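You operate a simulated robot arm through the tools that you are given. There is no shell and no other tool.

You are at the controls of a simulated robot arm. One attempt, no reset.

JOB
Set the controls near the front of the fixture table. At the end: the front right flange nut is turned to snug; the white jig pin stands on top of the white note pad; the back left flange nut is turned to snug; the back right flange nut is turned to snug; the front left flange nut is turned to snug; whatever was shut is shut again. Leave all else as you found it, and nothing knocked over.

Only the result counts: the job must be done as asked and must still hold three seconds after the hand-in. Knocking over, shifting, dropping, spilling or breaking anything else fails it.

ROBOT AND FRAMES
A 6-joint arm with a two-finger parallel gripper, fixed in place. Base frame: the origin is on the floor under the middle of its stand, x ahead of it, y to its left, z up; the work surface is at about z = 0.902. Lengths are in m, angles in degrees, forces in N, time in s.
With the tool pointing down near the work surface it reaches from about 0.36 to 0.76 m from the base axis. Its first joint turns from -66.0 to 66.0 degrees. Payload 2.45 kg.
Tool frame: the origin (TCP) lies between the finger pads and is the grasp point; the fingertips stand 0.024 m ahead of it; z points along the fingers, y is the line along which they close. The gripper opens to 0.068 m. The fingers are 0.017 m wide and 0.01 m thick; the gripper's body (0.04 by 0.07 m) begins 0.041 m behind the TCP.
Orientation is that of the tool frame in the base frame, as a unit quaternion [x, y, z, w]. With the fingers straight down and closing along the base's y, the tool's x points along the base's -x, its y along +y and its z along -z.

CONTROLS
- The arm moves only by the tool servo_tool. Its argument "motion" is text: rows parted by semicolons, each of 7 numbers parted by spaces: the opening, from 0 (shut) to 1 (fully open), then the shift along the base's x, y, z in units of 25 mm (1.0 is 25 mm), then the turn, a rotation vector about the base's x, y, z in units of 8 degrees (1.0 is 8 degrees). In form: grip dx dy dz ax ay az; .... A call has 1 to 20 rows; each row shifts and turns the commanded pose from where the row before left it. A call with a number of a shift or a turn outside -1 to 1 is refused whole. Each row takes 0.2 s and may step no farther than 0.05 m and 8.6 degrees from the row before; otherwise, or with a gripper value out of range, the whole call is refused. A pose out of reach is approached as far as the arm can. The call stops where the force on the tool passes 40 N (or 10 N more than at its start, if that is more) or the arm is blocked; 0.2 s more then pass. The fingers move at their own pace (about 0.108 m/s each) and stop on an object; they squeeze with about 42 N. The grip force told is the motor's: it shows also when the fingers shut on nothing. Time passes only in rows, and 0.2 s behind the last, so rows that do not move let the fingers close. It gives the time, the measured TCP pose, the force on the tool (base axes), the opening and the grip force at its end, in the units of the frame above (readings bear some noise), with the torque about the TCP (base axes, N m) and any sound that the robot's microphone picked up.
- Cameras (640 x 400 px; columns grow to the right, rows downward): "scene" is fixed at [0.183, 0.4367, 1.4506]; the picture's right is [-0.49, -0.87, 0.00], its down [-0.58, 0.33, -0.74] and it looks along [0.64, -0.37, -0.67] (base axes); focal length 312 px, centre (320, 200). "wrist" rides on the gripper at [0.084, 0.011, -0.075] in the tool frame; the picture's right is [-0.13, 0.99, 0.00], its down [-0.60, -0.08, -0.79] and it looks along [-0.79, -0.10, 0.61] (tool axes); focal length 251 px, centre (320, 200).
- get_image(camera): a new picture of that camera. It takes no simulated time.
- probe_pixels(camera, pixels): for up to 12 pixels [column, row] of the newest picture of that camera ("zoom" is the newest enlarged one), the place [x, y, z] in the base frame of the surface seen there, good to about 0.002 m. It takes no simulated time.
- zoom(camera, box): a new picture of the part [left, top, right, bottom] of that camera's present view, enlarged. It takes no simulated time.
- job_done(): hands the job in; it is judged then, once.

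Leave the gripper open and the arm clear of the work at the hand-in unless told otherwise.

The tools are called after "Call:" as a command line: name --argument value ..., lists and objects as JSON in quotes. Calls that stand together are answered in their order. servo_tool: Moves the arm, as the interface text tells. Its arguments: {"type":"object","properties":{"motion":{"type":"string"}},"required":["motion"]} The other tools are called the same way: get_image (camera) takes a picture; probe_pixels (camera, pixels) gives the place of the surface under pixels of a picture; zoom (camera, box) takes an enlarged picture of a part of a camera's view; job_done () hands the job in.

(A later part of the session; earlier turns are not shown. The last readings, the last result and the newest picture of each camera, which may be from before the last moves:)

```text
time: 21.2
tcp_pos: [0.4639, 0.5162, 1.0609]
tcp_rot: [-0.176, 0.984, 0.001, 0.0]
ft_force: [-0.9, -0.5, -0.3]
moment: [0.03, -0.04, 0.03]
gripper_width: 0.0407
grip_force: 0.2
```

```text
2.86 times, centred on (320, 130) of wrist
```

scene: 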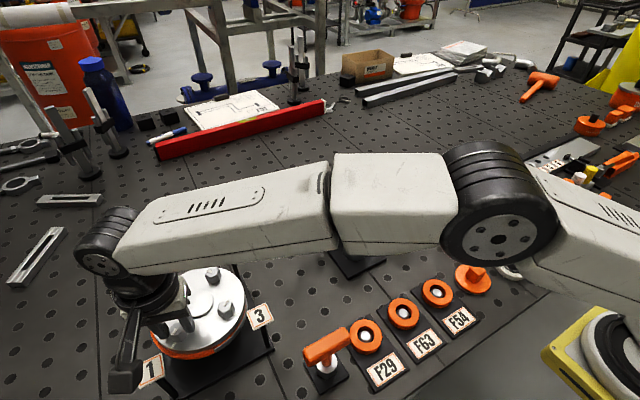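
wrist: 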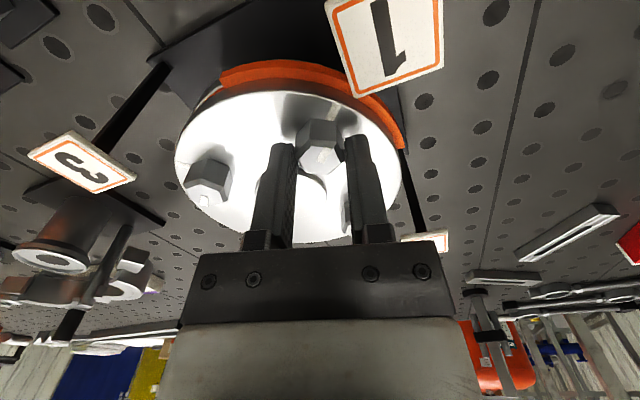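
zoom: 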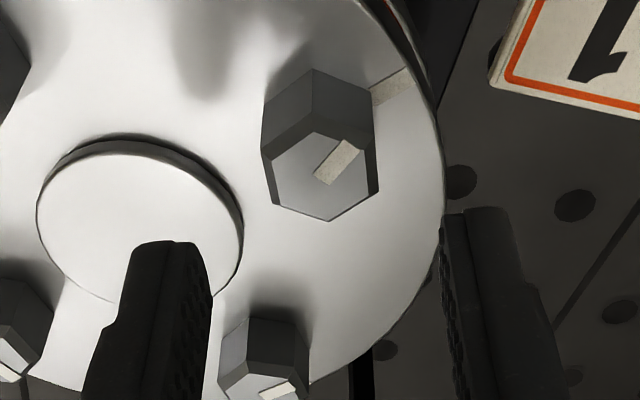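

Released cleanly. I'll move at this height to above nut 2 (0.535, 0.445), yawing to +30°.

Call:
servo_tool --motion "0.6 0.705 -0.71 0 0 0 0.305; 0.6 0.705 -0.71 0 0 0 0.305; 0.6 0.705 -0.71 0 0 0 0.305; 0.6 0.705 -0.71 0 0 0 0.305; 0.6 0 0 0 0 0 0"

Call:
get_image --camera "wrist"

Call:
zoom --camera "wrist" --box '[230, 60, 410, 200]'

```text
time: 22.4
tcp_pos: [0.5361, 0.4422, 1.0596]
tcp_rot: [-0.259, 0.966, 0.0, 0.0]
ft_force: [-0.2, -1.0, 0.6]
moment: [0.02, -0.01, 0.02]
gripper_width: 0.0406
grip_force: 0.1
```

```text
taken
```

wrist: 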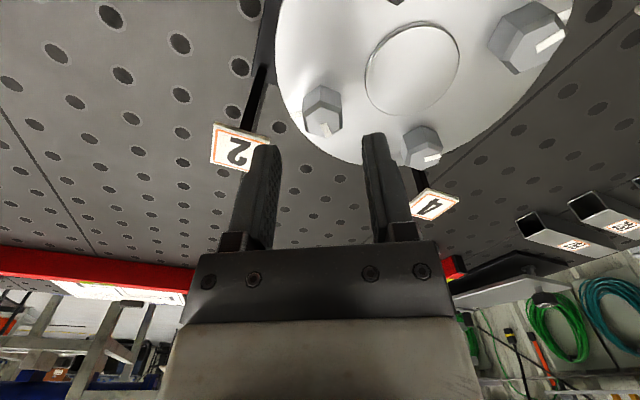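

```text
2.86 times, centred on (320, 130) of wrist
```

zoom: 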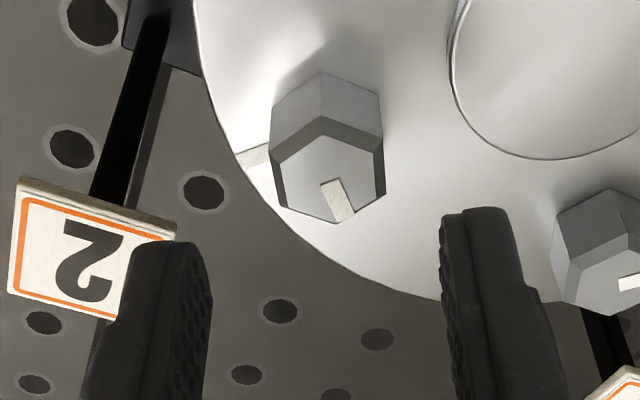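

Flats look parallel to the fingers and the nut is centred. I'll descend to TCP z≈1.0305 and close.

Call:
servo_tool --motion "0.6 0 0 -0.6 0 0 0; 0.6 0 0 -0.59 0 0 0; 0.6 0 0 0 0 0 0"

Call:
servo_tool --motion "0 0 0 0 0 0 0; 0 0 0 0 0 0 0; 0 0 0 0 0 0 0"

Call:
zoom --camera "wrist" --box '[230, 60, 410, 200]'

```text
time: 23.2
tcp_pos: [0.5352, 0.4445, 1.0293]
tcp_rot: [-0.259, 0.966, 0.0, 0.001]
ft_force: [0.1, 0.1, 0.0]
moment: [0.0, 0.02, -0.02]
gripper_width: 0.041
grip_force: 0.0
```

```text
time: 24.0
tcp_pos: [0.534, 0.4439, 1.0295]
tcp_rot: [-0.259, 0.966, 0.0, 0.0]
ft_force: [-0.8, 2.0, -1.5]
moment: [0.17, -0.15, -0.02]
gripper_width: 0.0218
grip_force: 39.0
```

```text
2.86 times, centred on (320, 130) of wrist
```

zoom: 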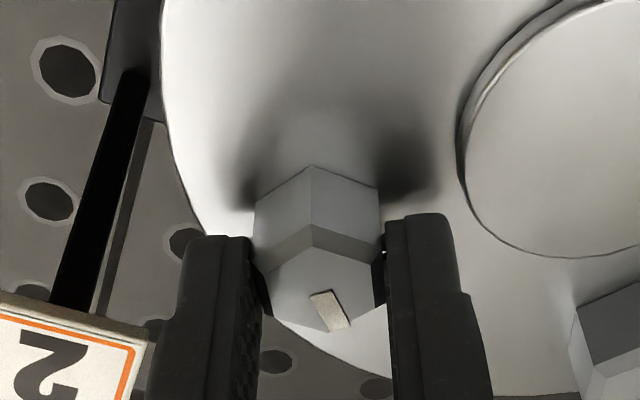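

Gripped at 21.8 mm, flush on the flats, with low side forces. I'll turn nut 2 clockwise 64° (8 rows).

Call:
servo_tool --motion "0 0 0 0 0 0 -1; 0 0 0 0 0 0 -1; 0 0 0 0 0 0 -1; 0 0 0 0 0 0 -1; 0 0 0 0 0 0 -1; 0 0 0 0 0 0 -1; 0 0 0 0 0 0 -1; 0 0 0 0 0 0 -1; 0 0 0 0 0 0 0"

Call:
get_image --camera "wrist"

Call:
zoom --camera "wrist" --box '[230, 60, 410, 200]'

Call:
zoom --camera "scene" --box '[120, 230, 300, 390]'

```text
time: 26.0
tcp_pos: [0.535, 0.445, 1.029]
tcp_rot: [0.293, 0.956, 0.0, -0.002]
ft_force: [-1.7, 10.3, -18.9]
moment: [0.71, 0.62, 0.01]
gripper_width: 0.0219
grip_force: 38.6
```

```text
taken
```

wrist: 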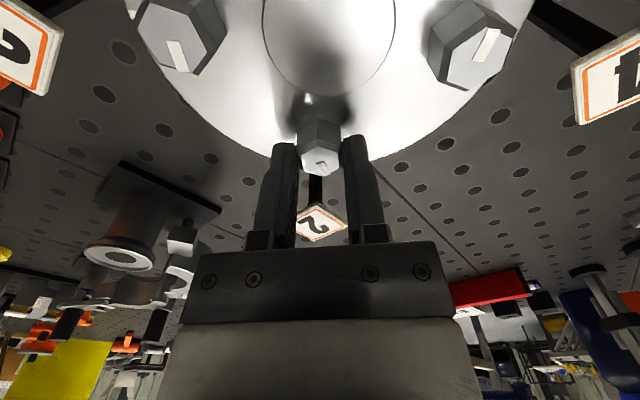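

```text
2.86 times, centred on (320, 130) of wrist
```

zoom: 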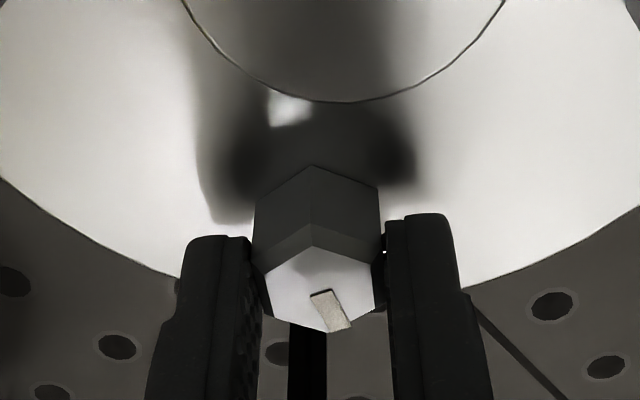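

```text
2.50 times, centred on (210, 310) of scene
```

zoom: 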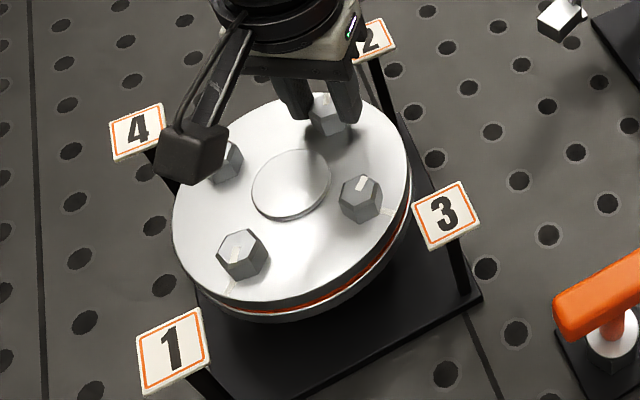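

Nut 2 turned 64° with no bulge; the downward pull suggests the nut moves down its thread slightly. I'll release, lift, and go to nut 3 (0.465, 0.445), yawing back to +30°.

Call:
servo_tool --motion "0.6 0 0 0 0 0 0; 0.6 0 0 0 0 0 0; 0.6 0 0 0.6 0 0 0; 0.6 0 0 0.6 0 0 0; 0.6 -0.35 0 0 0 0 1; 0.6 -0.35 0 0 0 0 1; 0.6 -0.35 0 0 0 0 1; 0.6 -0.35 0 0 0 0 1; 0.6 -0.35 0 0 0 0 1; 0.6 -0.35 0 0 0 0 1; 0.6 -0.35 0 0 0 0 1; 0.6 -0.35 0 0 0 0 1; 0.6 0 0 0 0 0 0"

Call:
zoom --camera "wrist" --box '[230, 60, 410, 200]'

Call:
zoom --camera "scene" --box '[120, 230, 300, 390]'

```text
time: 28.8
tcp_pos: [0.4661, 0.4447, 1.0604]
tcp_rot: [-0.259, 0.966, 0.001, 0.0]
ft_force: [-0.6, 0.2, 0.2]
moment: [0.0, -0.02, 0.01]
gripper_width: 0.0409
grip_force: 0.0
```

```text
2.86 times, centred on (320, 130) of wrist
```

zoom: 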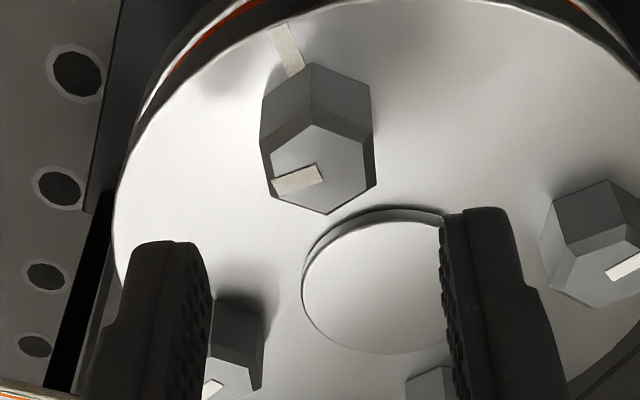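

```text
2.50 times, centred on (210, 310) of scene
```

zoom: 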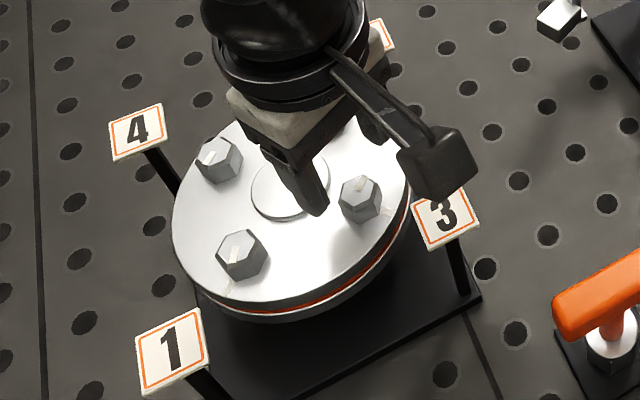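

Aligned over nut 3. I'll descend and close.

Call:
servo_tool --motion "0.6 0 0 -0.6 0 0 0; 0.6 0 0 -0.6 0 0 0; 0.6 0 0 0 0 0 0; 0 0 0 0 0 0 0; 0 0 0 0 0 0 0; 0 0 0 0 0 0 0"

Call:
zoom --camera "wrist" --box '[230, 60, 410, 200]'

```text
time: 30.2
tcp_pos: [0.4647, 0.4441, 1.0303]
tcp_rot: [-0.258, 0.966, 0.0, 0.0]
ft_force: [1.0, -3.7, -2.6]
moment: [0.23, -0.52, 0.03]
gripper_width: 0.0216
grip_force: 38.4
```

```text
2.86 times, centred on (320, 130) of wrist
```

zoom: 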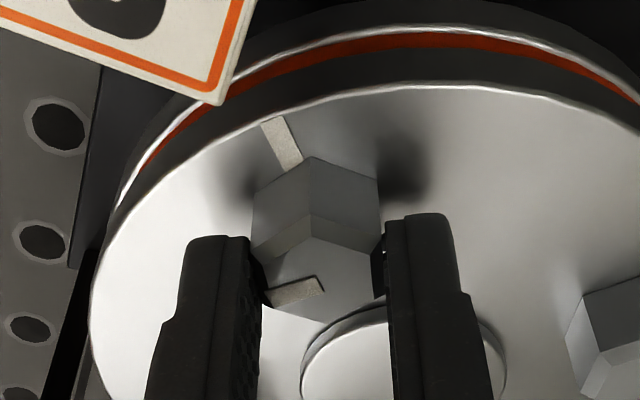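

Gripped flush at 21.6 mm. I'll turn nut 3 clockwise 64°.

Call:
servo_tool --motion "0 0 0 0 0 0 -1; 0 0 0 0 0 0 -1; 0 0 0 0 0 0 -1; 0 0 0 0 0 0 -1; 0 0 0 0 0 0 -1; 0 0 0 0 0 0 -1; 0 0 0 0 0 0 -1; 0 0 0 0 0 0 -1; 0 0 0 0 0 0 0"

Call:
zoom --camera "wrist" --box '[180, 60, 440, 200]'

Call:
zoom --camera "scene" --box '[120, 230, 300, 390]'

```text
time: 32.2
tcp_pos: [0.4647, 0.4444, 1.0291]
tcp_rot: [0.295, 0.956, 0.001, 0.0]
ft_force: [11.8, 7.4, -23.9]
moment: [0.44, 0.15, 0.02]
gripper_width: 0.0218
grip_force: 38.8
```

```text
2.46 times, centred on (310, 130) of wrist
```

zoom: 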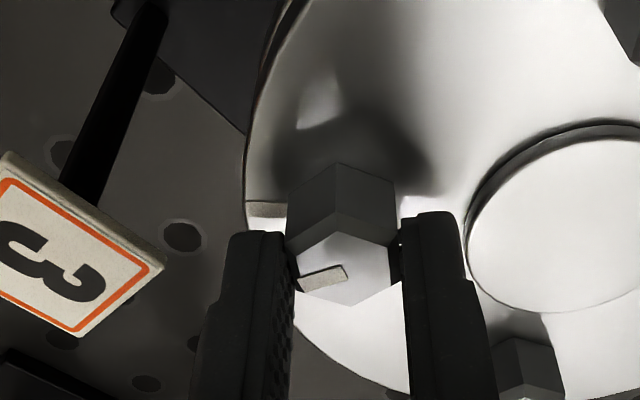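

```text
2.50 times, centred on (210, 310) of scene
```

zoom: 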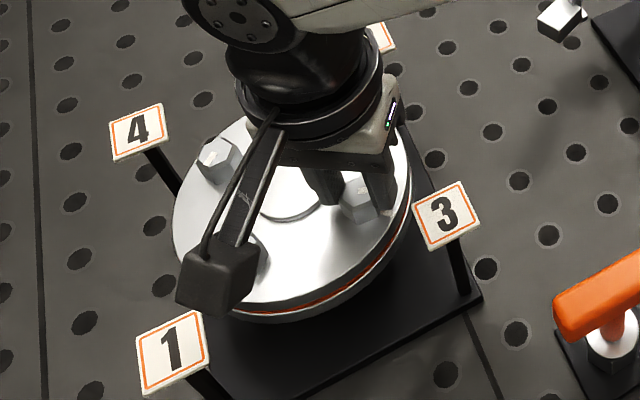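

Nut 3 is at 64° with no bulge. I'll release with a small simultaneous lift so the finger clears the boss, then go to nut 4 (0.535, 0.515), yawing back to +30°.

Call:
servo_tool --motion "0.6 0 0 0.1 0 0 0; 0.6 0 0 0 0 0 0; 0.6 0 0 0.5 0 0 0; 0.6 0 0 0.6 0 0 0; 0.6 0.35 0.35 0 0 0 1; 0.6 0.35 0.35 0 0 0 1; 0.6 0.35 0.35 0 0 0 1; 0.6 0.35 0.35 0 0 0 1; 0.6 0.35 0.35 0 0 0 1; 0.6 0.35 0.35 0 0 0 1; 0.6 0.35 0.35 0 0 0 1; 0.6 0.35 0.35 0 0 0 1; 0.6 0 0 0 0 0 0"

Call:
zoom --camera "wrist" --box '[230, 60, 410, 200]'

Call:
zoom --camera "scene" --box '[120, 230, 300, 390]'

```text
time: 35.0
tcp_pos: [0.5303, 0.5061, 1.059]
tcp_rot: [-0.26, 0.966, 0.0, 0.001]
ft_force: [-0.1, -0.3, -0.2]
moment: [0.0, -0.02, 0.03]
gripper_width: 0.0409
grip_force: 0.1
out of reach, approached as far as the arm can: row 12
```

```text
2.86 times, centred on (320, 130) of wrist
```

zoom: 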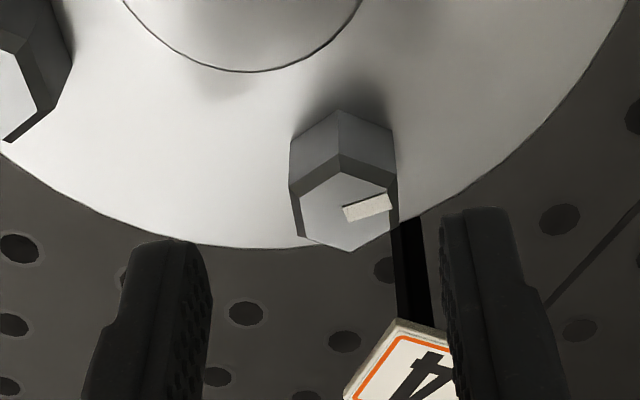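

```text
2.50 times, centred on (210, 310) of scene
```

zoom: 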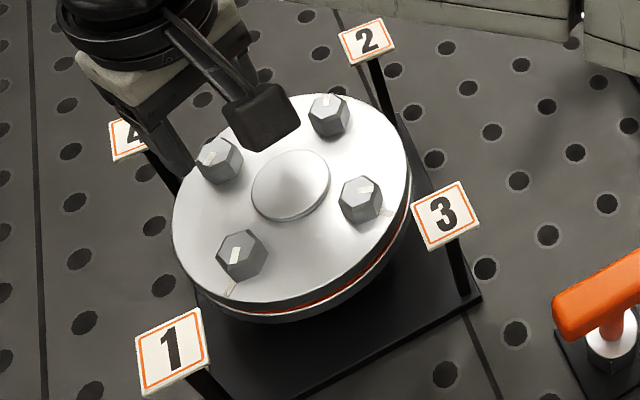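

Nut 4 lies at the edge of reach (radius 0.743), and the vertical pose stops short at (0.530, 0.506). A small tilt of the fingers outward gains reach. I'll yaw to +90°, where the closing axis (180°) is still across flats, and tilt 4° so the fingers lean towards +y. That tilt stays in the plane of the flats and swings through the outward direction during the turn.

Call:
servo_tool --motion "0.6 -0.2 -0.2 0 0 0 0.9375; 0.6 0 0 0 0 0 0.9375; 0.6 0 0 0 0 0 0.9375; 0.6 0 0 0 0 0 0.9375; 0.6 0 0 0 0 0 0.9375; 0.6 0 0 0 0 0 0.9375; 0.6 0 0 0 0 0 0.9375; 0.6 0 0 0 0 0 0.9375; 0.6 0 0 0 0.5 0 0; 0.6 0 0 0 0 0 0"

Call:
zoom --camera "wrist" --box '[230, 60, 410, 200]'

```text
time: 37.2
tcp_pos: [0.524, 0.5026, 1.0591]
tcp_rot: [-0.705, 0.708, 0.025, 0.024]
ft_force: [-0.6, 0.3, 0.0]
moment: [-0.03, 0.0, 0.05]
gripper_width: 0.0408
grip_force: 0.1
```

```text
2.86 times, centred on (320, 130) of wrist
```

zoom: 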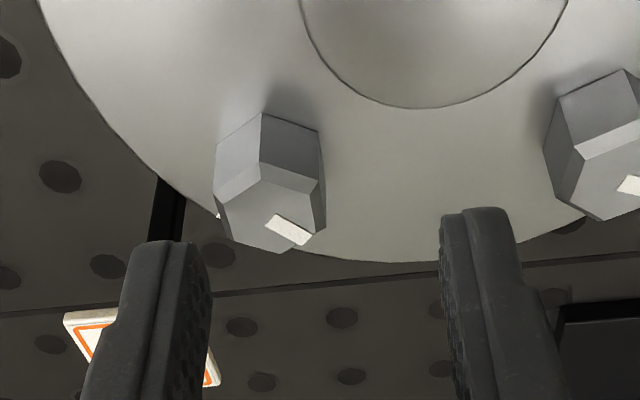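

The tilt was taken. Now I'll shift to above nut 4 (0.535, 0.515).

Call:
servo_tool --motion "0.6 0.21 0.27 0 0 0 0; 0.6 0.2 0.26 0 0 0 0; 0.6 0 0 0 0 0 0; 0.6 0 0 0 0 0 0"

Call:
zoom --camera "wrist" --box '[230, 60, 410, 200]'

```text
time: 38.2
tcp_pos: [0.5336, 0.5163, 1.0598]
tcp_rot: [-0.706, 0.707, 0.025, 0.026]
ft_force: [-0.1, 0.2, 0.2]
moment: [-0.04, 0.01, 0.01]
gripper_width: 0.041
grip_force: 0.0
```

```text
2.86 times, centred on (320, 130) of wrist
```

zoom: 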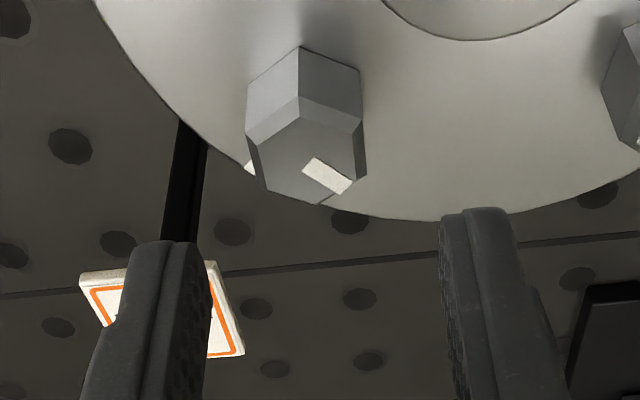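

It's over nut 4 but reads about 2 mm short in +x (nut-top centre at zoom column 307 against 320). I'll correct +2 mm in x, then descend.

Call:
servo_tool --motion "0.6 0.08 0 -0.4 0 0 0; 0.6 0 0 -0.4 0 0 0; 0.6 0 0 -0.38 0 0 0; 0.6 0 0 0 0 0 0"

Call:
zoom --camera "wrist" --box '[230, 60, 410, 200]'

```text
time: 39.2
tcp_pos: [0.5356, 0.5178, 1.029]
tcp_rot: [0.707, -0.706, -0.025, -0.025]
ft_force: [-0.4, 0.6, -0.6]
moment: [0.01, -0.01, -0.01]
gripper_width: 0.0408
grip_force: 0.0
```

```text
2.86 times, centred on (320, 130) of wrist
```

zoom: 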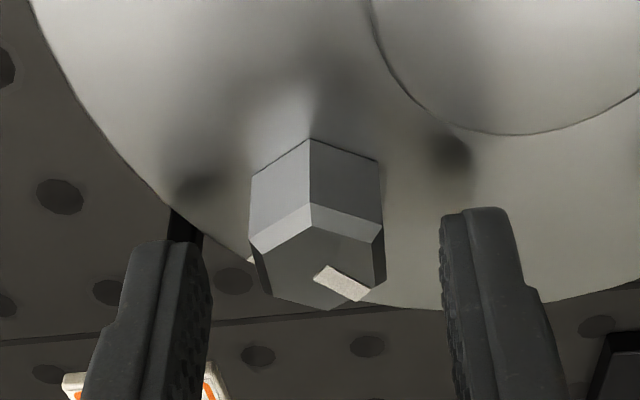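

x is centred now. The nut sits slightly high in the view, so the TCP is about 3 mm too far in +y. I'll shift -2.5 mm in y and recheck.

Call:
servo_tool --motion "0.6 0 -0.11 0 0 0 0; 0.6 0 0 0 0 0 0"

Call:
zoom --camera "wrist" --box '[230, 60, 410, 200]'

```text
time: 39.8
tcp_pos: [0.5353, 0.5134, 1.0296]
tcp_rot: [0.707, -0.706, -0.025, -0.024]
ft_force: [1.0, 0.4, 0.5]
moment: [0.0, 0.03, -0.01]
gripper_width: 0.041
grip_force: 0.0
```

```text
2.86 times, centred on (320, 130) of wrist
```

zoom: 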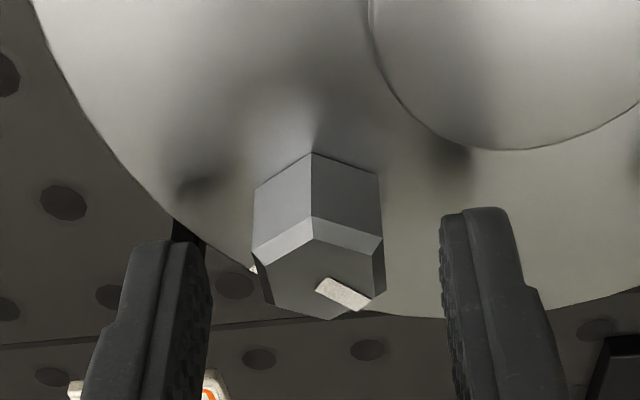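

Better; about 1.5 mm more. I'll shift -1.3 mm in y, then close.

Call:
servo_tool --motion "0.6 0 -0.05 0 0 0 0; 0.6 0 0 0 0 0 0; 0 0 0 0 0 0 0; 0 0 0 0 0 0 0; 0 0 0 0 0 0 0"

Call:
zoom --camera "wrist" --box '[230, 60, 410, 200]'

```text
time: 41.0
tcp_pos: [0.5357, 0.5116, 1.0303]
tcp_rot: [0.707, -0.707, -0.024, -0.024]
ft_force: [-5.6, -2.7, 0.7]
moment: [-0.12, 0.19, -0.01]
gripper_width: 0.0218
grip_force: 38.6
```

```text
2.86 times, centred on (320, 130) of wrist
```

zoom: 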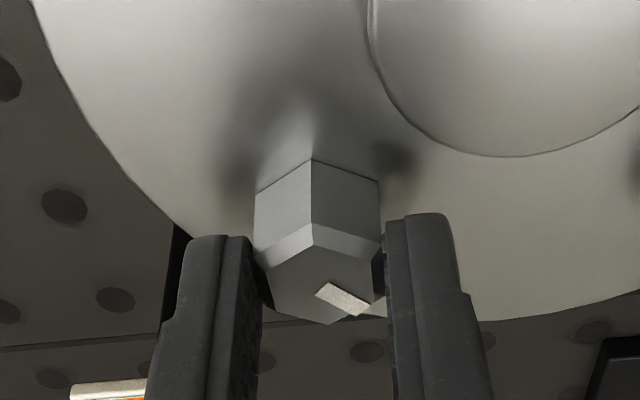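

Gripped flush at 21.8 mm with small forces. I'll turn clockwise 32° first and check side forces.

Call:
servo_tool --motion "0 0 0 0 0 0 -1; 0 0 0 0 0 0 -1; 0 0 0 0 0 0 -1; 0 0 0 0 0 0 -1; 0 0 0 0 0 0 0"

Call:
zoom --camera "wrist" --box '[230, 60, 410, 200]'

```text
time: 42.2
tcp_pos: [0.5343, 0.5122, 1.0305]
tcp_rot: [-0.484, 0.874, 0.016, 0.029]
ft_force: [-26.7, -4.2, -2.0]
moment: [0.31, 0.14, 0.09]
gripper_width: 0.0217
grip_force: 38.4
```

```text
2.86 times, centred on (320, 130) of wrist
```

zoom: 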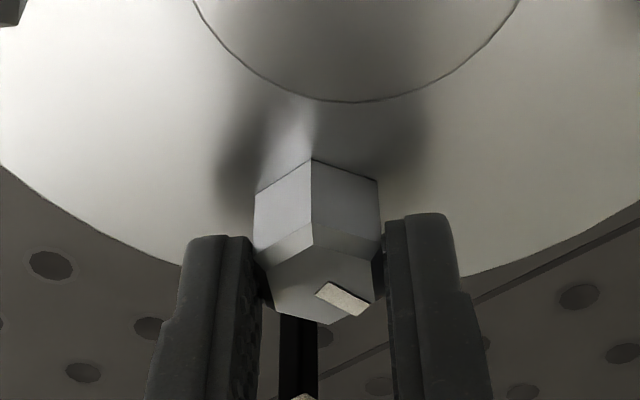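

A 27 N side force in -x says the nut axis lies slightly to -x of the commanded point. I'll nudge -1.5 mm in x to relieve it.

Call:
servo_tool --motion "0 -0.06 0.02 0 0 0 0; 0 0 0 0 0 0 0"

```text
time: 42.8
tcp_pos: [0.5334, 0.5121, 1.0301]
tcp_rot: [-0.484, 0.874, 0.017, 0.029]
ft_force: [-20.1, 1.7, -1.2]
moment: [-0.67, 0.88, 0.08]
gripper_width: 0.0219
grip_force: 38.7
```

Call:
servo_tool --motion "0 -0.06 0.03 0 0 0 0; 0 0 0 0 0 0 0"

```text
time: 43.4
tcp_pos: [0.5346, 0.5132, 1.0304]
tcp_rot: [-0.484, 0.874, 0.017, 0.03]
ft_force: [-16.4, -8.3, -4.9]
moment: [0.27, 0.26, 0.01]
gripper_width: 0.0217
grip_force: 38.2
```

Force has dropped to about 18 N, which is acceptable. I'll continue the clockwise turn for the remaining 32°.

Call:
servo_tool --motion "0 0 0 0 0 0 -1; 0 0 0 0 0 0 -1; 0 0 0 0 0 0 -1; 0 0 0 0 0 0 -1; 0 0 0 0 0 0 0"

Call:
zoom --camera "wrist" --box '[230, 60, 410, 200]'

Call:
zoom --camera "scene" --box '[120, 230, 300, 390]'

```text
time: 44.6
tcp_pos: [0.5333, 0.5137, 1.0289]
tcp_rot: [-0.224, 0.974, 0.008, 0.035]
ft_force: [-4.3, 10.4, -15.9]
moment: [0.4, 0.04, 0.03]
gripper_width: 0.0217
grip_force: 38.7
```

```text
2.86 times, centred on (320, 130) of wrist
```

zoom: 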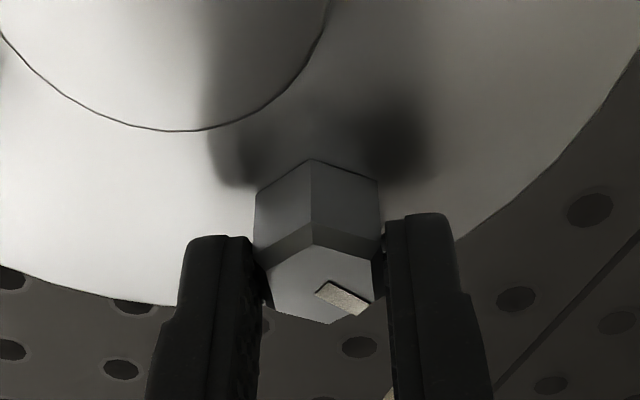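

```text
2.50 times, centred on (210, 310) of scene
```

zoom: 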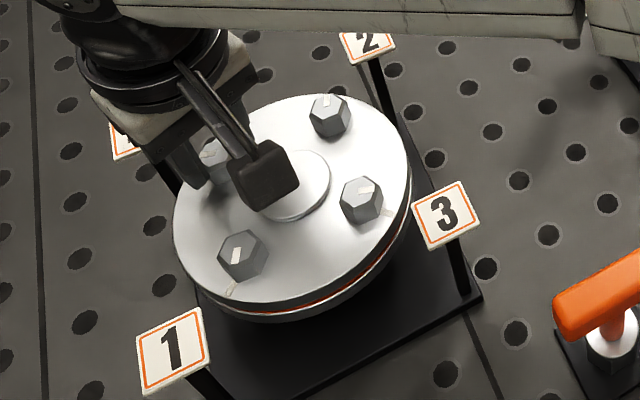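

Nut 4 is at 64°, and the gasket looks even all around. I'll release, lift, and remove the tilt (its direction is now about 26°).

Call:
servo_tool --motion "0.6 0 0 0.1 0 0 0; 0.6 0 0 0 0 0 0; 0.6 0 0 0.5 0 0 0; 0.6 -0.3 -0.1 0.6 0 0 0; 0.6 -0.3 0 0 -0.219 0.449 0; 0.6 0 0 0 0 0 0; 0.6 0 0 0 0 0 0"

Call:
zoom --camera "scene" --box '[120, 230, 300, 390]'

```text
time: 46.2
tcp_pos: [0.5168, 0.5113, 1.0618]
tcp_rot: [-0.225, 0.974, 0.0, 0.0]
ft_force: [-0.3, -0.2, 0.7]
moment: [0.04, -0.01, -0.02]
gripper_width: 0.0407
grip_force: 0.0
```

```text
2.50 times, centred on (210, 310) of scene
```

zoom: 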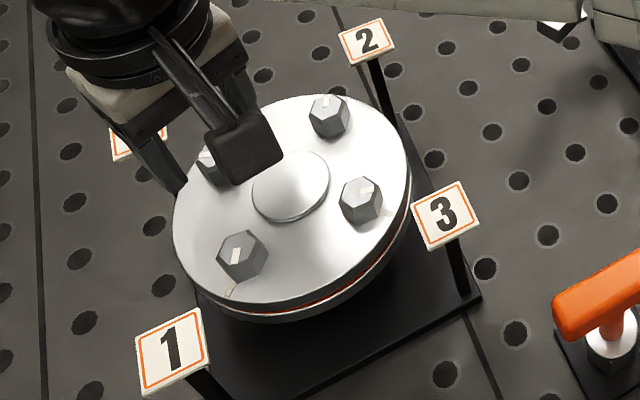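

The tool is vertical again at yaw 26°. I'll move to nut 1 (0.4645, 0.5147) with yaw 20.3° for the second pass.

Call:
servo_tool --motion "0.6 -0.7 0.04 0 0 0 -0.24; 0.6 -0.7 0.04 0 0 0 -0.24; 0.6 -0.68 0.04 0 0 0 -0.23; 0.6 0 0 0 0 0 0"

Call:
zoom --camera "wrist" --box '[230, 60, 410, 200]'

```text
time: 47.2
tcp_pos: [0.4662, 0.5143, 1.0601]
tcp_rot: [-0.176, 0.984, 0.0, 0.0]
ft_force: [0.3, -0.2, -0.1]
moment: [-0.02, -0.01, 0.02]
gripper_width: 0.0409
grip_force: 0.0
```

```text
2.86 times, centred on (320, 130) of wrist
```

zoom: 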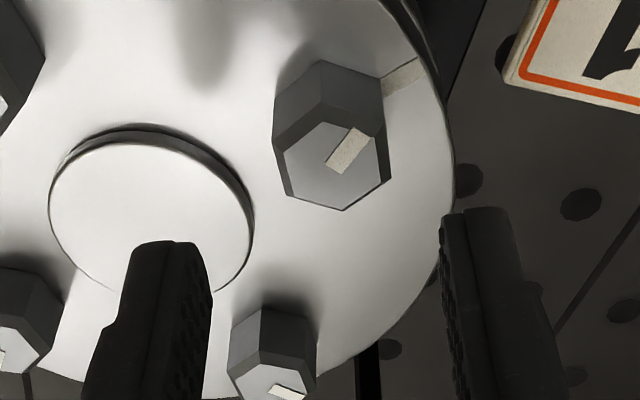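

The nut appears about 2.7 mm off along the closing line and about 2 mm off across it. I'll shift by (-2.8, +1.8) mm and recheck.

Call:
servo_tool --motion "0.6 -0.113 0.074 0 0 0 0; 0.6 0 0 0 0 0 0"

Call:
zoom --camera "wrist" --box '[230, 60, 410, 200]'

```text
time: 47.8
tcp_pos: [0.4623, 0.5156, 1.0598]
tcp_rot: [-0.176, 0.984, 0.0, 0.001]
ft_force: [1.1, -0.5, 0.2]
moment: [0.03, 0.01, 0.03]
gripper_width: 0.0407
grip_force: 0.0
```

```text
2.86 times, centred on (320, 130) of wrist
```

zoom: 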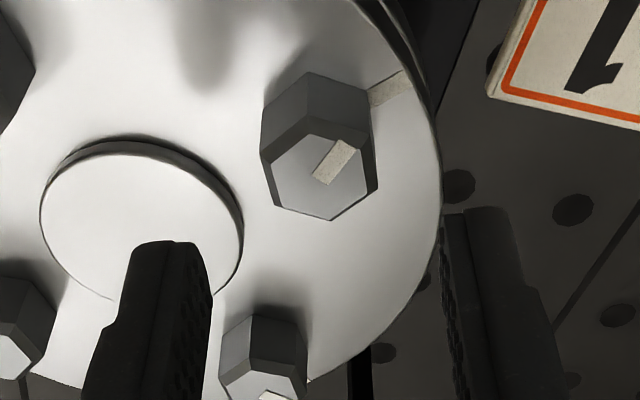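

Centred. I'll descend and close on nut 1.

Call:
servo_tool --motion "0.6 0 0 -0.6 0 0 0; 0.6 0 0 -0.58 0 0 0; 0.6 0 0 0 0 0 0; 0 0 0 0 0 0 0; 0 0 0 0 0 0 0; 0 0 0 0 0 0 0"

Call:
zoom --camera "wrist" --box '[230, 60, 410, 200]'

```text
time: 49.2
tcp_pos: [0.4622, 0.5148, 1.0297]
tcp_rot: [-0.176, 0.984, -0.001, -0.001]
ft_force: [0.0, -7.4, -0.3]
moment: [-0.16, -0.1, 0.0]
gripper_width: 0.0219
grip_force: 38.9
```

```text
2.86 times, centred on (320, 130) of wrist
```

zoom: 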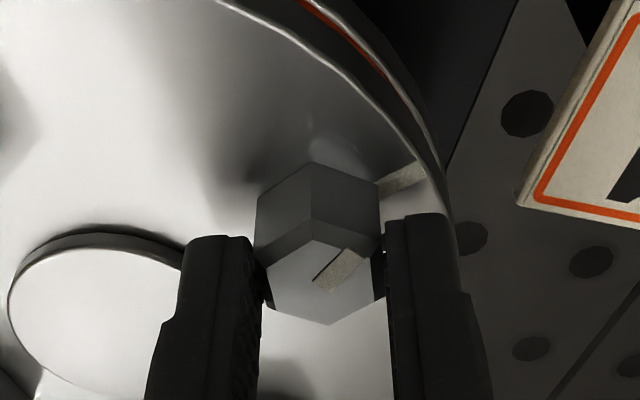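

Flush at 21.9 mm. Now I'll turn clockwise 16° and watch the gasket.

Call:
servo_tool --motion "0 0 0 0 0 0 -1; 0 0 0 0 0 0 -1; 0 0 0 0 0 0 0"

Call:
zoom --camera "wrist" --box '[230, 60, 410, 200]'

Call:
zoom --camera "scene" --box '[120, 230, 300, 390]'

```text
time: 50.0
tcp_pos: [0.4628, 0.5151, 1.0296]
tcp_rot: [-0.036, 0.999, 0.0, -0.001]
ft_force: [-1.5, -5.5, -7.3]
moment: [-0.13, 0.05, 0.01]
gripper_width: 0.0218
grip_force: 38.4
```

```text
2.86 times, centred on (320, 130) of wrist
```

zoom: 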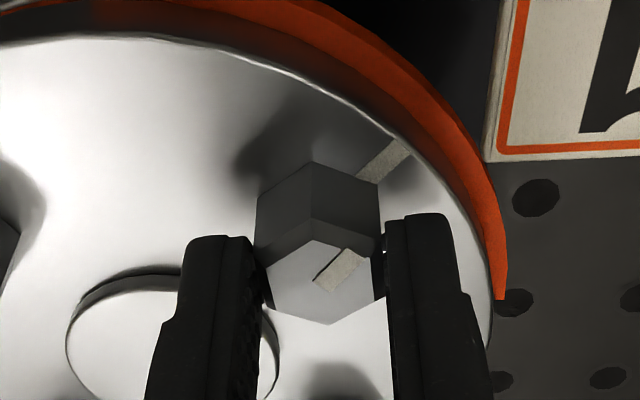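

```text
2.50 times, centred on (210, 310) of scene
```

zoom: 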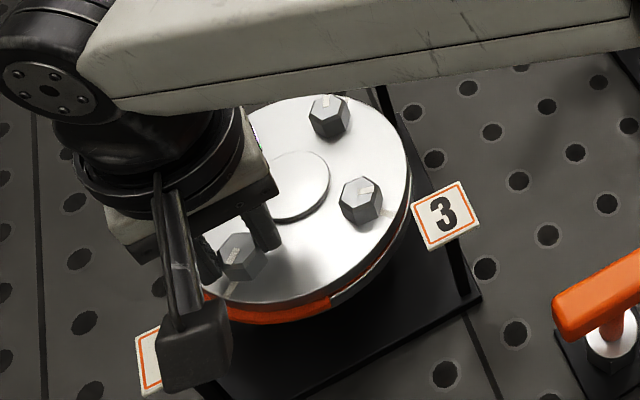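

The gasket arc appears again near the line. Either it signals over-tightening, or it shows that nut 1 is snug while its partner isn't. To tell them apart, I'll set nut 1 exactly on its line (4° more), then bring nut 2, diagonally opposite, to its line and watch.

Call:
servo_tool --motion "0 0 0 0 0 0 -0.54; 0 0 0 0 0 0 0; 0 0 0 0 0 0 0"

Call:
zoom --camera "wrist" --box '[230, 60, 410, 200]'

```text
time: 50.8
tcp_pos: [0.4625, 0.5162, 1.0295]
tcp_rot: [0.0, 1.0, -0.001, -0.001]
ft_force: [-5.0, -2.0, -11.4]
moment: [0.03, -0.06, 0.03]
gripper_width: 0.0219
grip_force: 38.4
```

```text
2.86 times, centred on (320, 130) of wrist
```

zoom: 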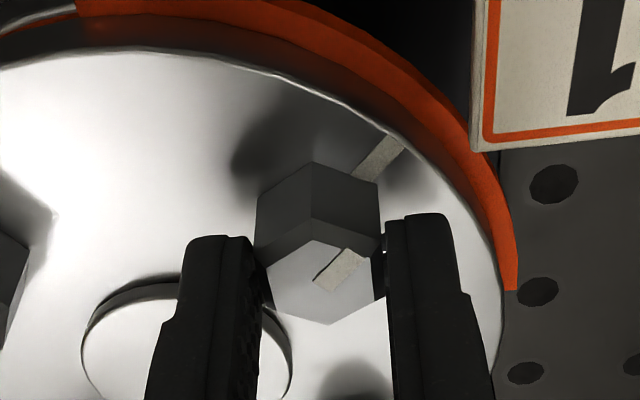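

Mark and line agree within about 3°. I'll release nut 1 and move to nut 2 with yaw 26°, where its flats now sit.

Call:
servo_tool --motion "0.6 0 0 0 0 0 0; 0.6 0 0 0 0 0 0; 0.6 0 0 0.6 0 0 0; 0.6 0 0 0.6 0 0 0; 0.6 0.725 -0.71 0 0 0 0.8125; 0.6 0.725 -0.71 0 0 0 0.8125; 0.6 0.725 -0.71 0 0 0 0.8125; 0.6 0.725 -0.71 0 0 0 0.8125; 0.6 0 0 0 0 0 0"

Call:
zoom --camera "wrist" --box '[230, 60, 410, 200]'

Call:
zoom --camera "scene" --box '[120, 230, 300, 390]'

```text
time: 52.8
tcp_pos: [0.537, 0.4436, 1.0606]
tcp_rot: [-0.225, 0.974, -0.001, 0.0]
ft_force: [-0.3, -1.2, 0.5]
moment: [0.0, 0.03, 0.02]
gripper_width: 0.041
grip_force: 0.1
```

```text
2.86 times, centred on (320, 130) of wrist
```

zoom: 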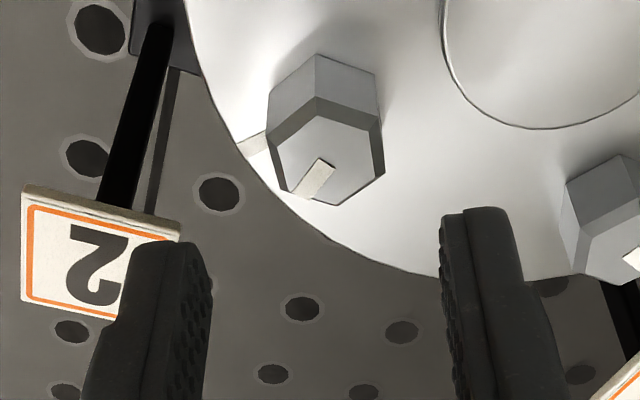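

```text
2.50 times, centred on (210, 310) of scene
```

zoom: 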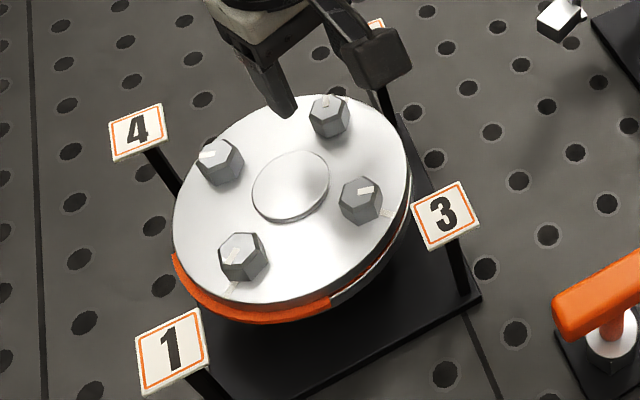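

The view shows the nut centre about 4–5 mm further towards the camera and 1.6 mm along the closing line, so I'll shift by about (-4.2, -0.4) mm and recheck.

Call:
servo_tool --motion "0.6 -0.17 -0.015 0 0 0 0; 0.6 0 0 0 0 0 0"

Call:
zoom --camera "wrist" --box '[230, 60, 410, 200]'

```text
time: 53.4
tcp_pos: [0.5328, 0.4431, 1.0611]
tcp_rot: [-0.225, 0.974, 0.0, -0.001]
ft_force: [0.3, 0.9, 0.6]
moment: [0.02, -0.01, 0.0]
gripper_width: 0.041
grip_force: 0.1
```

```text
2.86 times, centred on (320, 130) of wrist
```

zoom: 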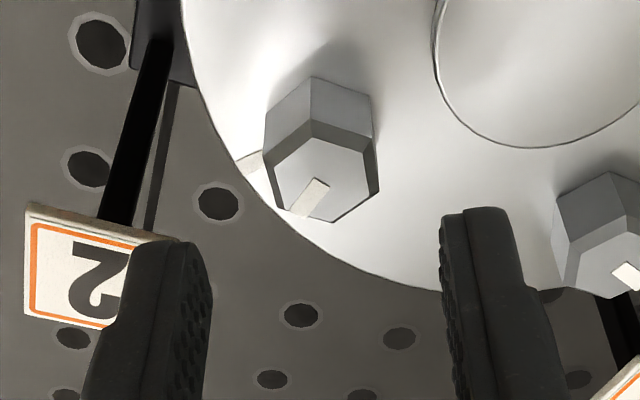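

Well centred now. I'll descend, close on nut 2, and then turn it to its line (26°).

Call:
servo_tool --motion "0.6 0 0 -0.6 0 0 0; 0.6 0 0 -0.6 0 0 0; 0.6 0 0 0 0 0 0; 0 0 0 0 0 0 0; 0 0 0 0 0 0 0; 0 0 0 0 0 0 0"

Call:
servo_tool --motion "0 0 0 0 0 0 -1; 0 0 0 0 0 0 -1; 0 0 0 0 0 0 0"

Call:
zoom --camera "scene" --box '[120, 230, 300, 390]'

Call:
zoom --camera "wrist" --box '[230, 60, 410, 200]'

```text
time: 54.8
tcp_pos: [0.5315, 0.4435, 1.0318]
tcp_rot: [-0.225, 0.974, 0.0, 0.001]
ft_force: [1.8, -2.7, -1.3]
moment: [0.07, -0.19, 0.09]
gripper_width: 0.0219
grip_force: 39.0
```

```text
time: 55.6
tcp_pos: [0.5305, 0.4439, 1.0306]
tcp_rot: [-0.087, 0.996, 0.001, 0.0]
ft_force: [2.6, 1.7, -1.2]
moment: [0.01, 0.18, 0.05]
gripper_width: 0.0222
grip_force: 38.5
```

```text
2.50 times, centred on (210, 310) of scene
```

zoom: 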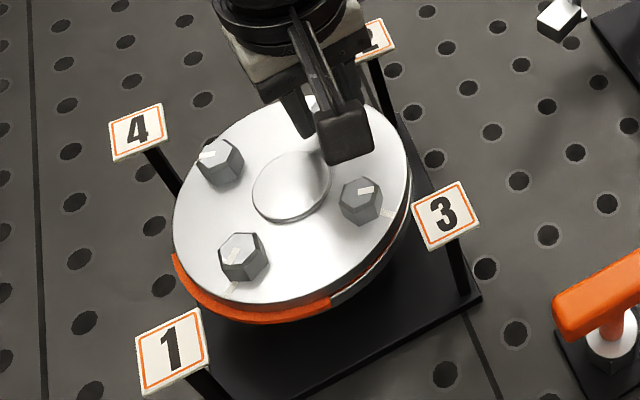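

```text
2.86 times, centred on (320, 130) of wrist
```

zoom: 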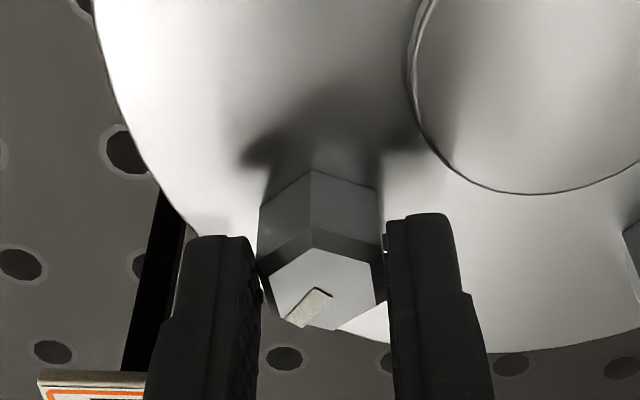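

At 80° nut 2 shows nothing yet. I'll turn the remaining 10° to the line.

Call:
servo_tool --motion "0 0 0 0 0 0 -0.65; 0 0 0 0 0 0 -0.6; 0 0 0 0 0 0 0; 0 0 0 0 0 0 0"

Call:
zoom --camera "scene" --box '[120, 230, 300, 390]'

Call:
zoom --camera "wrist" --box '[230, 60, 410, 200]'

Call:
get_image --camera "wrist"

```text
time: 56.6
tcp_pos: [0.5314, 0.4444, 1.0313]
tcp_rot: [0.001, 1.0, 0.0, 0.001]
ft_force: [-0.9, 3.5, -1.9]
moment: [0.08, -0.17, 0.12]
gripper_width: 0.0221
grip_force: 38.5
```

```text
2.50 times, centred on (210, 310) of scene
```

zoom: 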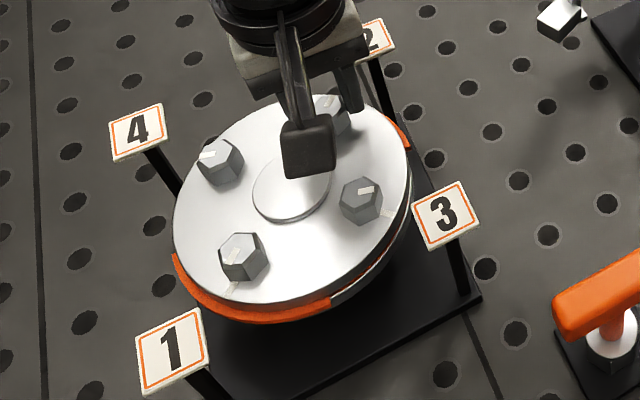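

```text
2.86 times, centred on (320, 130) of wrist
```

zoom: 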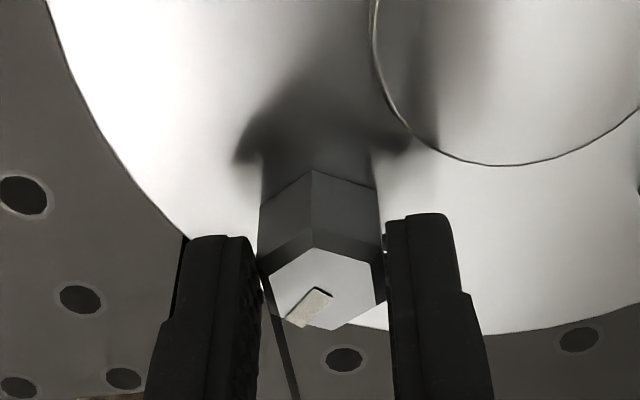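

```text
taken
```

wrist: 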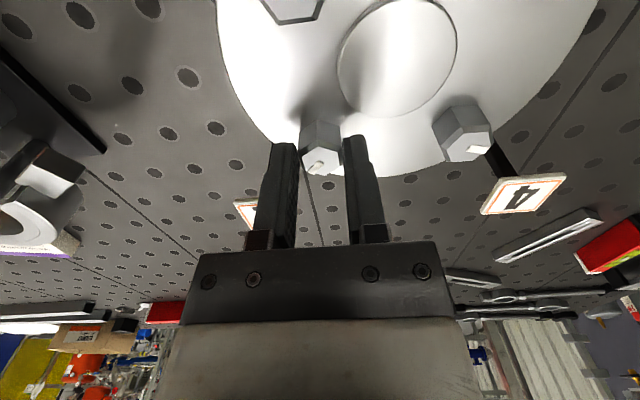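

Nut 2's arc now shows too (scene zoom (400,135)), and nut 1's is still there. So the arc appears per nut, just as it comes within a few degrees of the line. I'll complete nuts 3 and 4 and judge the even, finished state. Releasing nut 2 and moving to nut 3 with yaw 26°.

Call:
servo_tool --motion "0.6 0 0 0 0 0 0; 0.6 0 0 0 0 0 0; 0.6 0 0 0.6 0 0 0; 0.6 0 0 0.6 0 0 0; 0.6 -0.685 0 0 0 0 0.8125; 0.6 -0.685 0 0 0 0 0.8125; 0.6 -0.685 0 0 0 0 0.8125; 0.6 -0.685 0 0 0 0 0.8125; 0.6 0 0 0 0 0 0"

Call:
zoom --camera "wrist" --box '[230, 60, 410, 200]'

Call:
zoom --camera "scene" --box '[120, 230, 300, 390]'

```text
time: 58.6
tcp_pos: [0.4629, 0.4439, 1.0622]
tcp_rot: [-0.225, 0.974, 0.0, 0.0]
ft_force: [0.9, -0.3, 0.4]
moment: [0.03, -0.01, 0.02]
gripper_width: 0.0408
grip_force: 0.1
```

```text
2.86 times, centred on (320, 130) of wrist
```

zoom: 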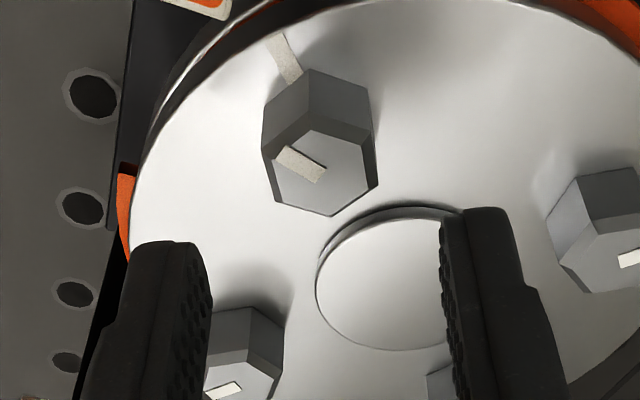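

```text
2.50 times, centred on (210, 310) of scene
```

zoom: 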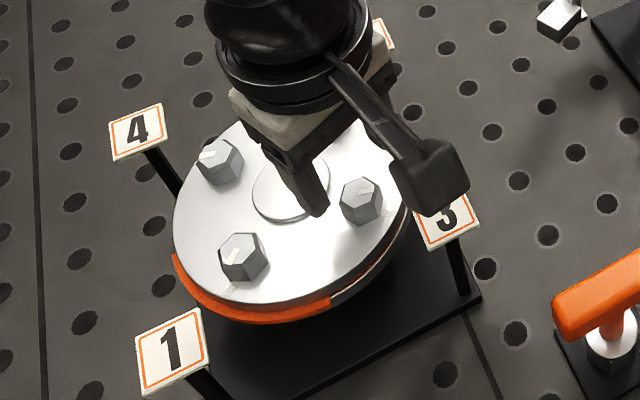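

Centred on nut 3. I'll descend, close and turn 16°, then use small steps to find exactly where the arc appears relative to the line.

Call:
servo_tool --motion "0.6 -0.03 -0.02 -0.6 0 0 0; 0.6 0 0 -0.62 0 0 0; 0.6 0 0 0 0 0 0; 0 0 0 0 0 0 0; 0 0 0 0 0 0 0; 0 0 0 0 0 0 0"

Call:
servo_tool --motion "0 0 0 0 0 0 -1; 0 0 0 0 0 0 -1; 0 0 0 0 0 0 0"

Call:
zoom --camera "scene" --box '[190, 260, 290, 350]'

Call:
zoom --camera "wrist" --box '[230, 60, 410, 200]'

```text
time: 60.0
tcp_pos: [0.4625, 0.4438, 1.0312]
tcp_rot: [-0.225, 0.974, 0.0, 0.0]
ft_force: [0.5, 0.5, 0.1]
moment: [0.03, -0.03, 0.1]
gripper_width: 0.0223
grip_force: 38.6
```

```text
time: 60.8
tcp_pos: [0.4627, 0.4434, 1.029]
tcp_rot: [-0.086, 0.996, 0.001, 0.0]
ft_force: [-3.1, 6.4, 1.8]
moment: [0.16, 0.22, 0.05]
gripper_width: 0.0216
grip_force: 38.4
```

```text
4.44 times, centred on (240, 305) of scene
```

zoom: 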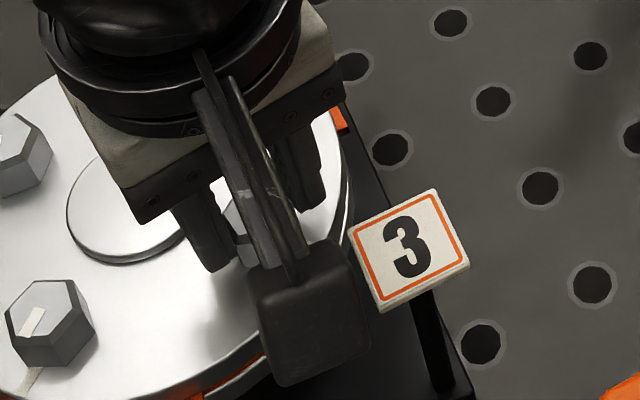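

```text
2.86 times, centred on (320, 130) of wrist
```

zoom: 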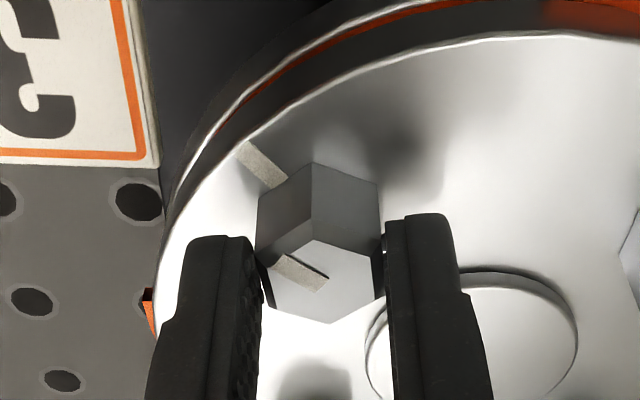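

No arc at 80°. I'll turn another 4°.

Call:
servo_tool --motion "0 0 0 0 0 0 -0.5; 0 0 0 0 0 0 0"

Call:
zoom --camera "wrist" --box '[230, 60, 410, 200]'

Call:
servo_tool --motion "0 0 0 0 0 0 -0.4; 0 0 0 0 0 0 0"

Call:
zoom --camera "wrist" --box '[230, 60, 410, 200]'

```text
time: 61.4
tcp_pos: [0.4617, 0.4432, 1.0306]
tcp_rot: [-0.051, 0.999, 0.001, 0.001]
ft_force: [-4.7, 10.5, 3.9]
moment: [0.22, 0.35, 0.04]
gripper_width: 0.0216
grip_force: 38.4
```

```text
2.86 times, centred on (320, 130) of wrist
```

zoom: 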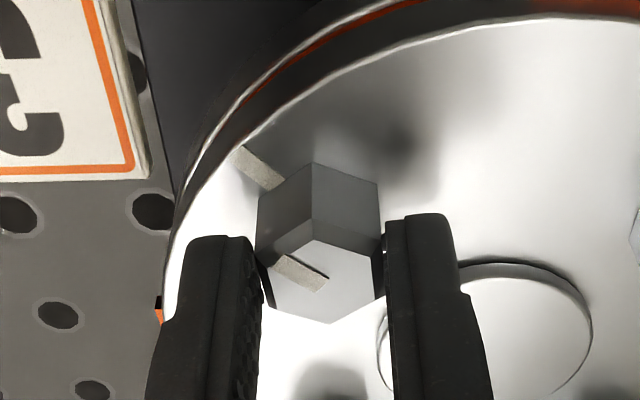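

```text
time: 62.0
tcp_pos: [0.4621, 0.4442, 1.0295]
tcp_rot: [-0.025, 1.0, 0.001, 0.0]
ft_force: [-10.0, 13.4, 7.4]
moment: [0.37, -0.19, 0.04]
gripper_width: 0.022
grip_force: 38.2
```

```text
2.86 times, centred on (320, 130) of wrist
```

zoom: 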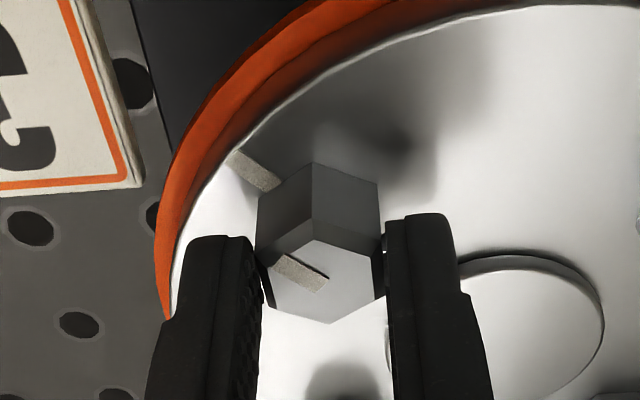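

The arc appears between 84° and 87°, just before the mark meets the line. There's no torque rise or sound, so line alignment is the target. I'll finish nut 3 onto its line (3° more), then do nut 4 and look at the completed state.

Call:
servo_tool --motion "0 0 0 0 0 0 -0.38; 0 0 0 0 0 0 0"

Call:
zoom --camera "wrist" --box '[230, 60, 410, 200]'

```text
time: 62.6
tcp_pos: [0.462, 0.4454, 1.0306]
tcp_rot: [0.003, 1.0, 0.001, 0.0]
ft_force: [-14.3, 14.2, 11.1]
moment: [0.4, -0.17, 0.09]
gripper_width: 0.0219
grip_force: 38.2
```

```text
2.86 times, centred on (320, 130) of wrist
```

zoom: 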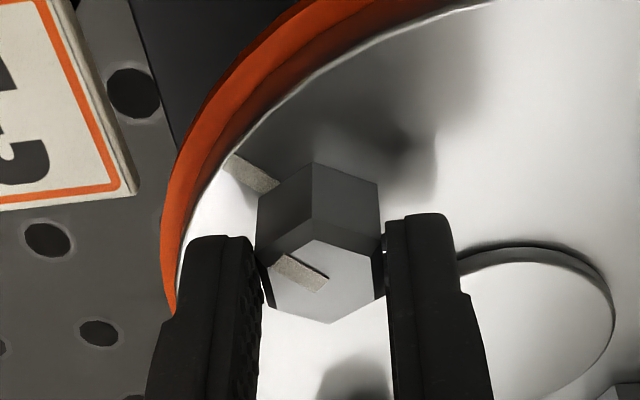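

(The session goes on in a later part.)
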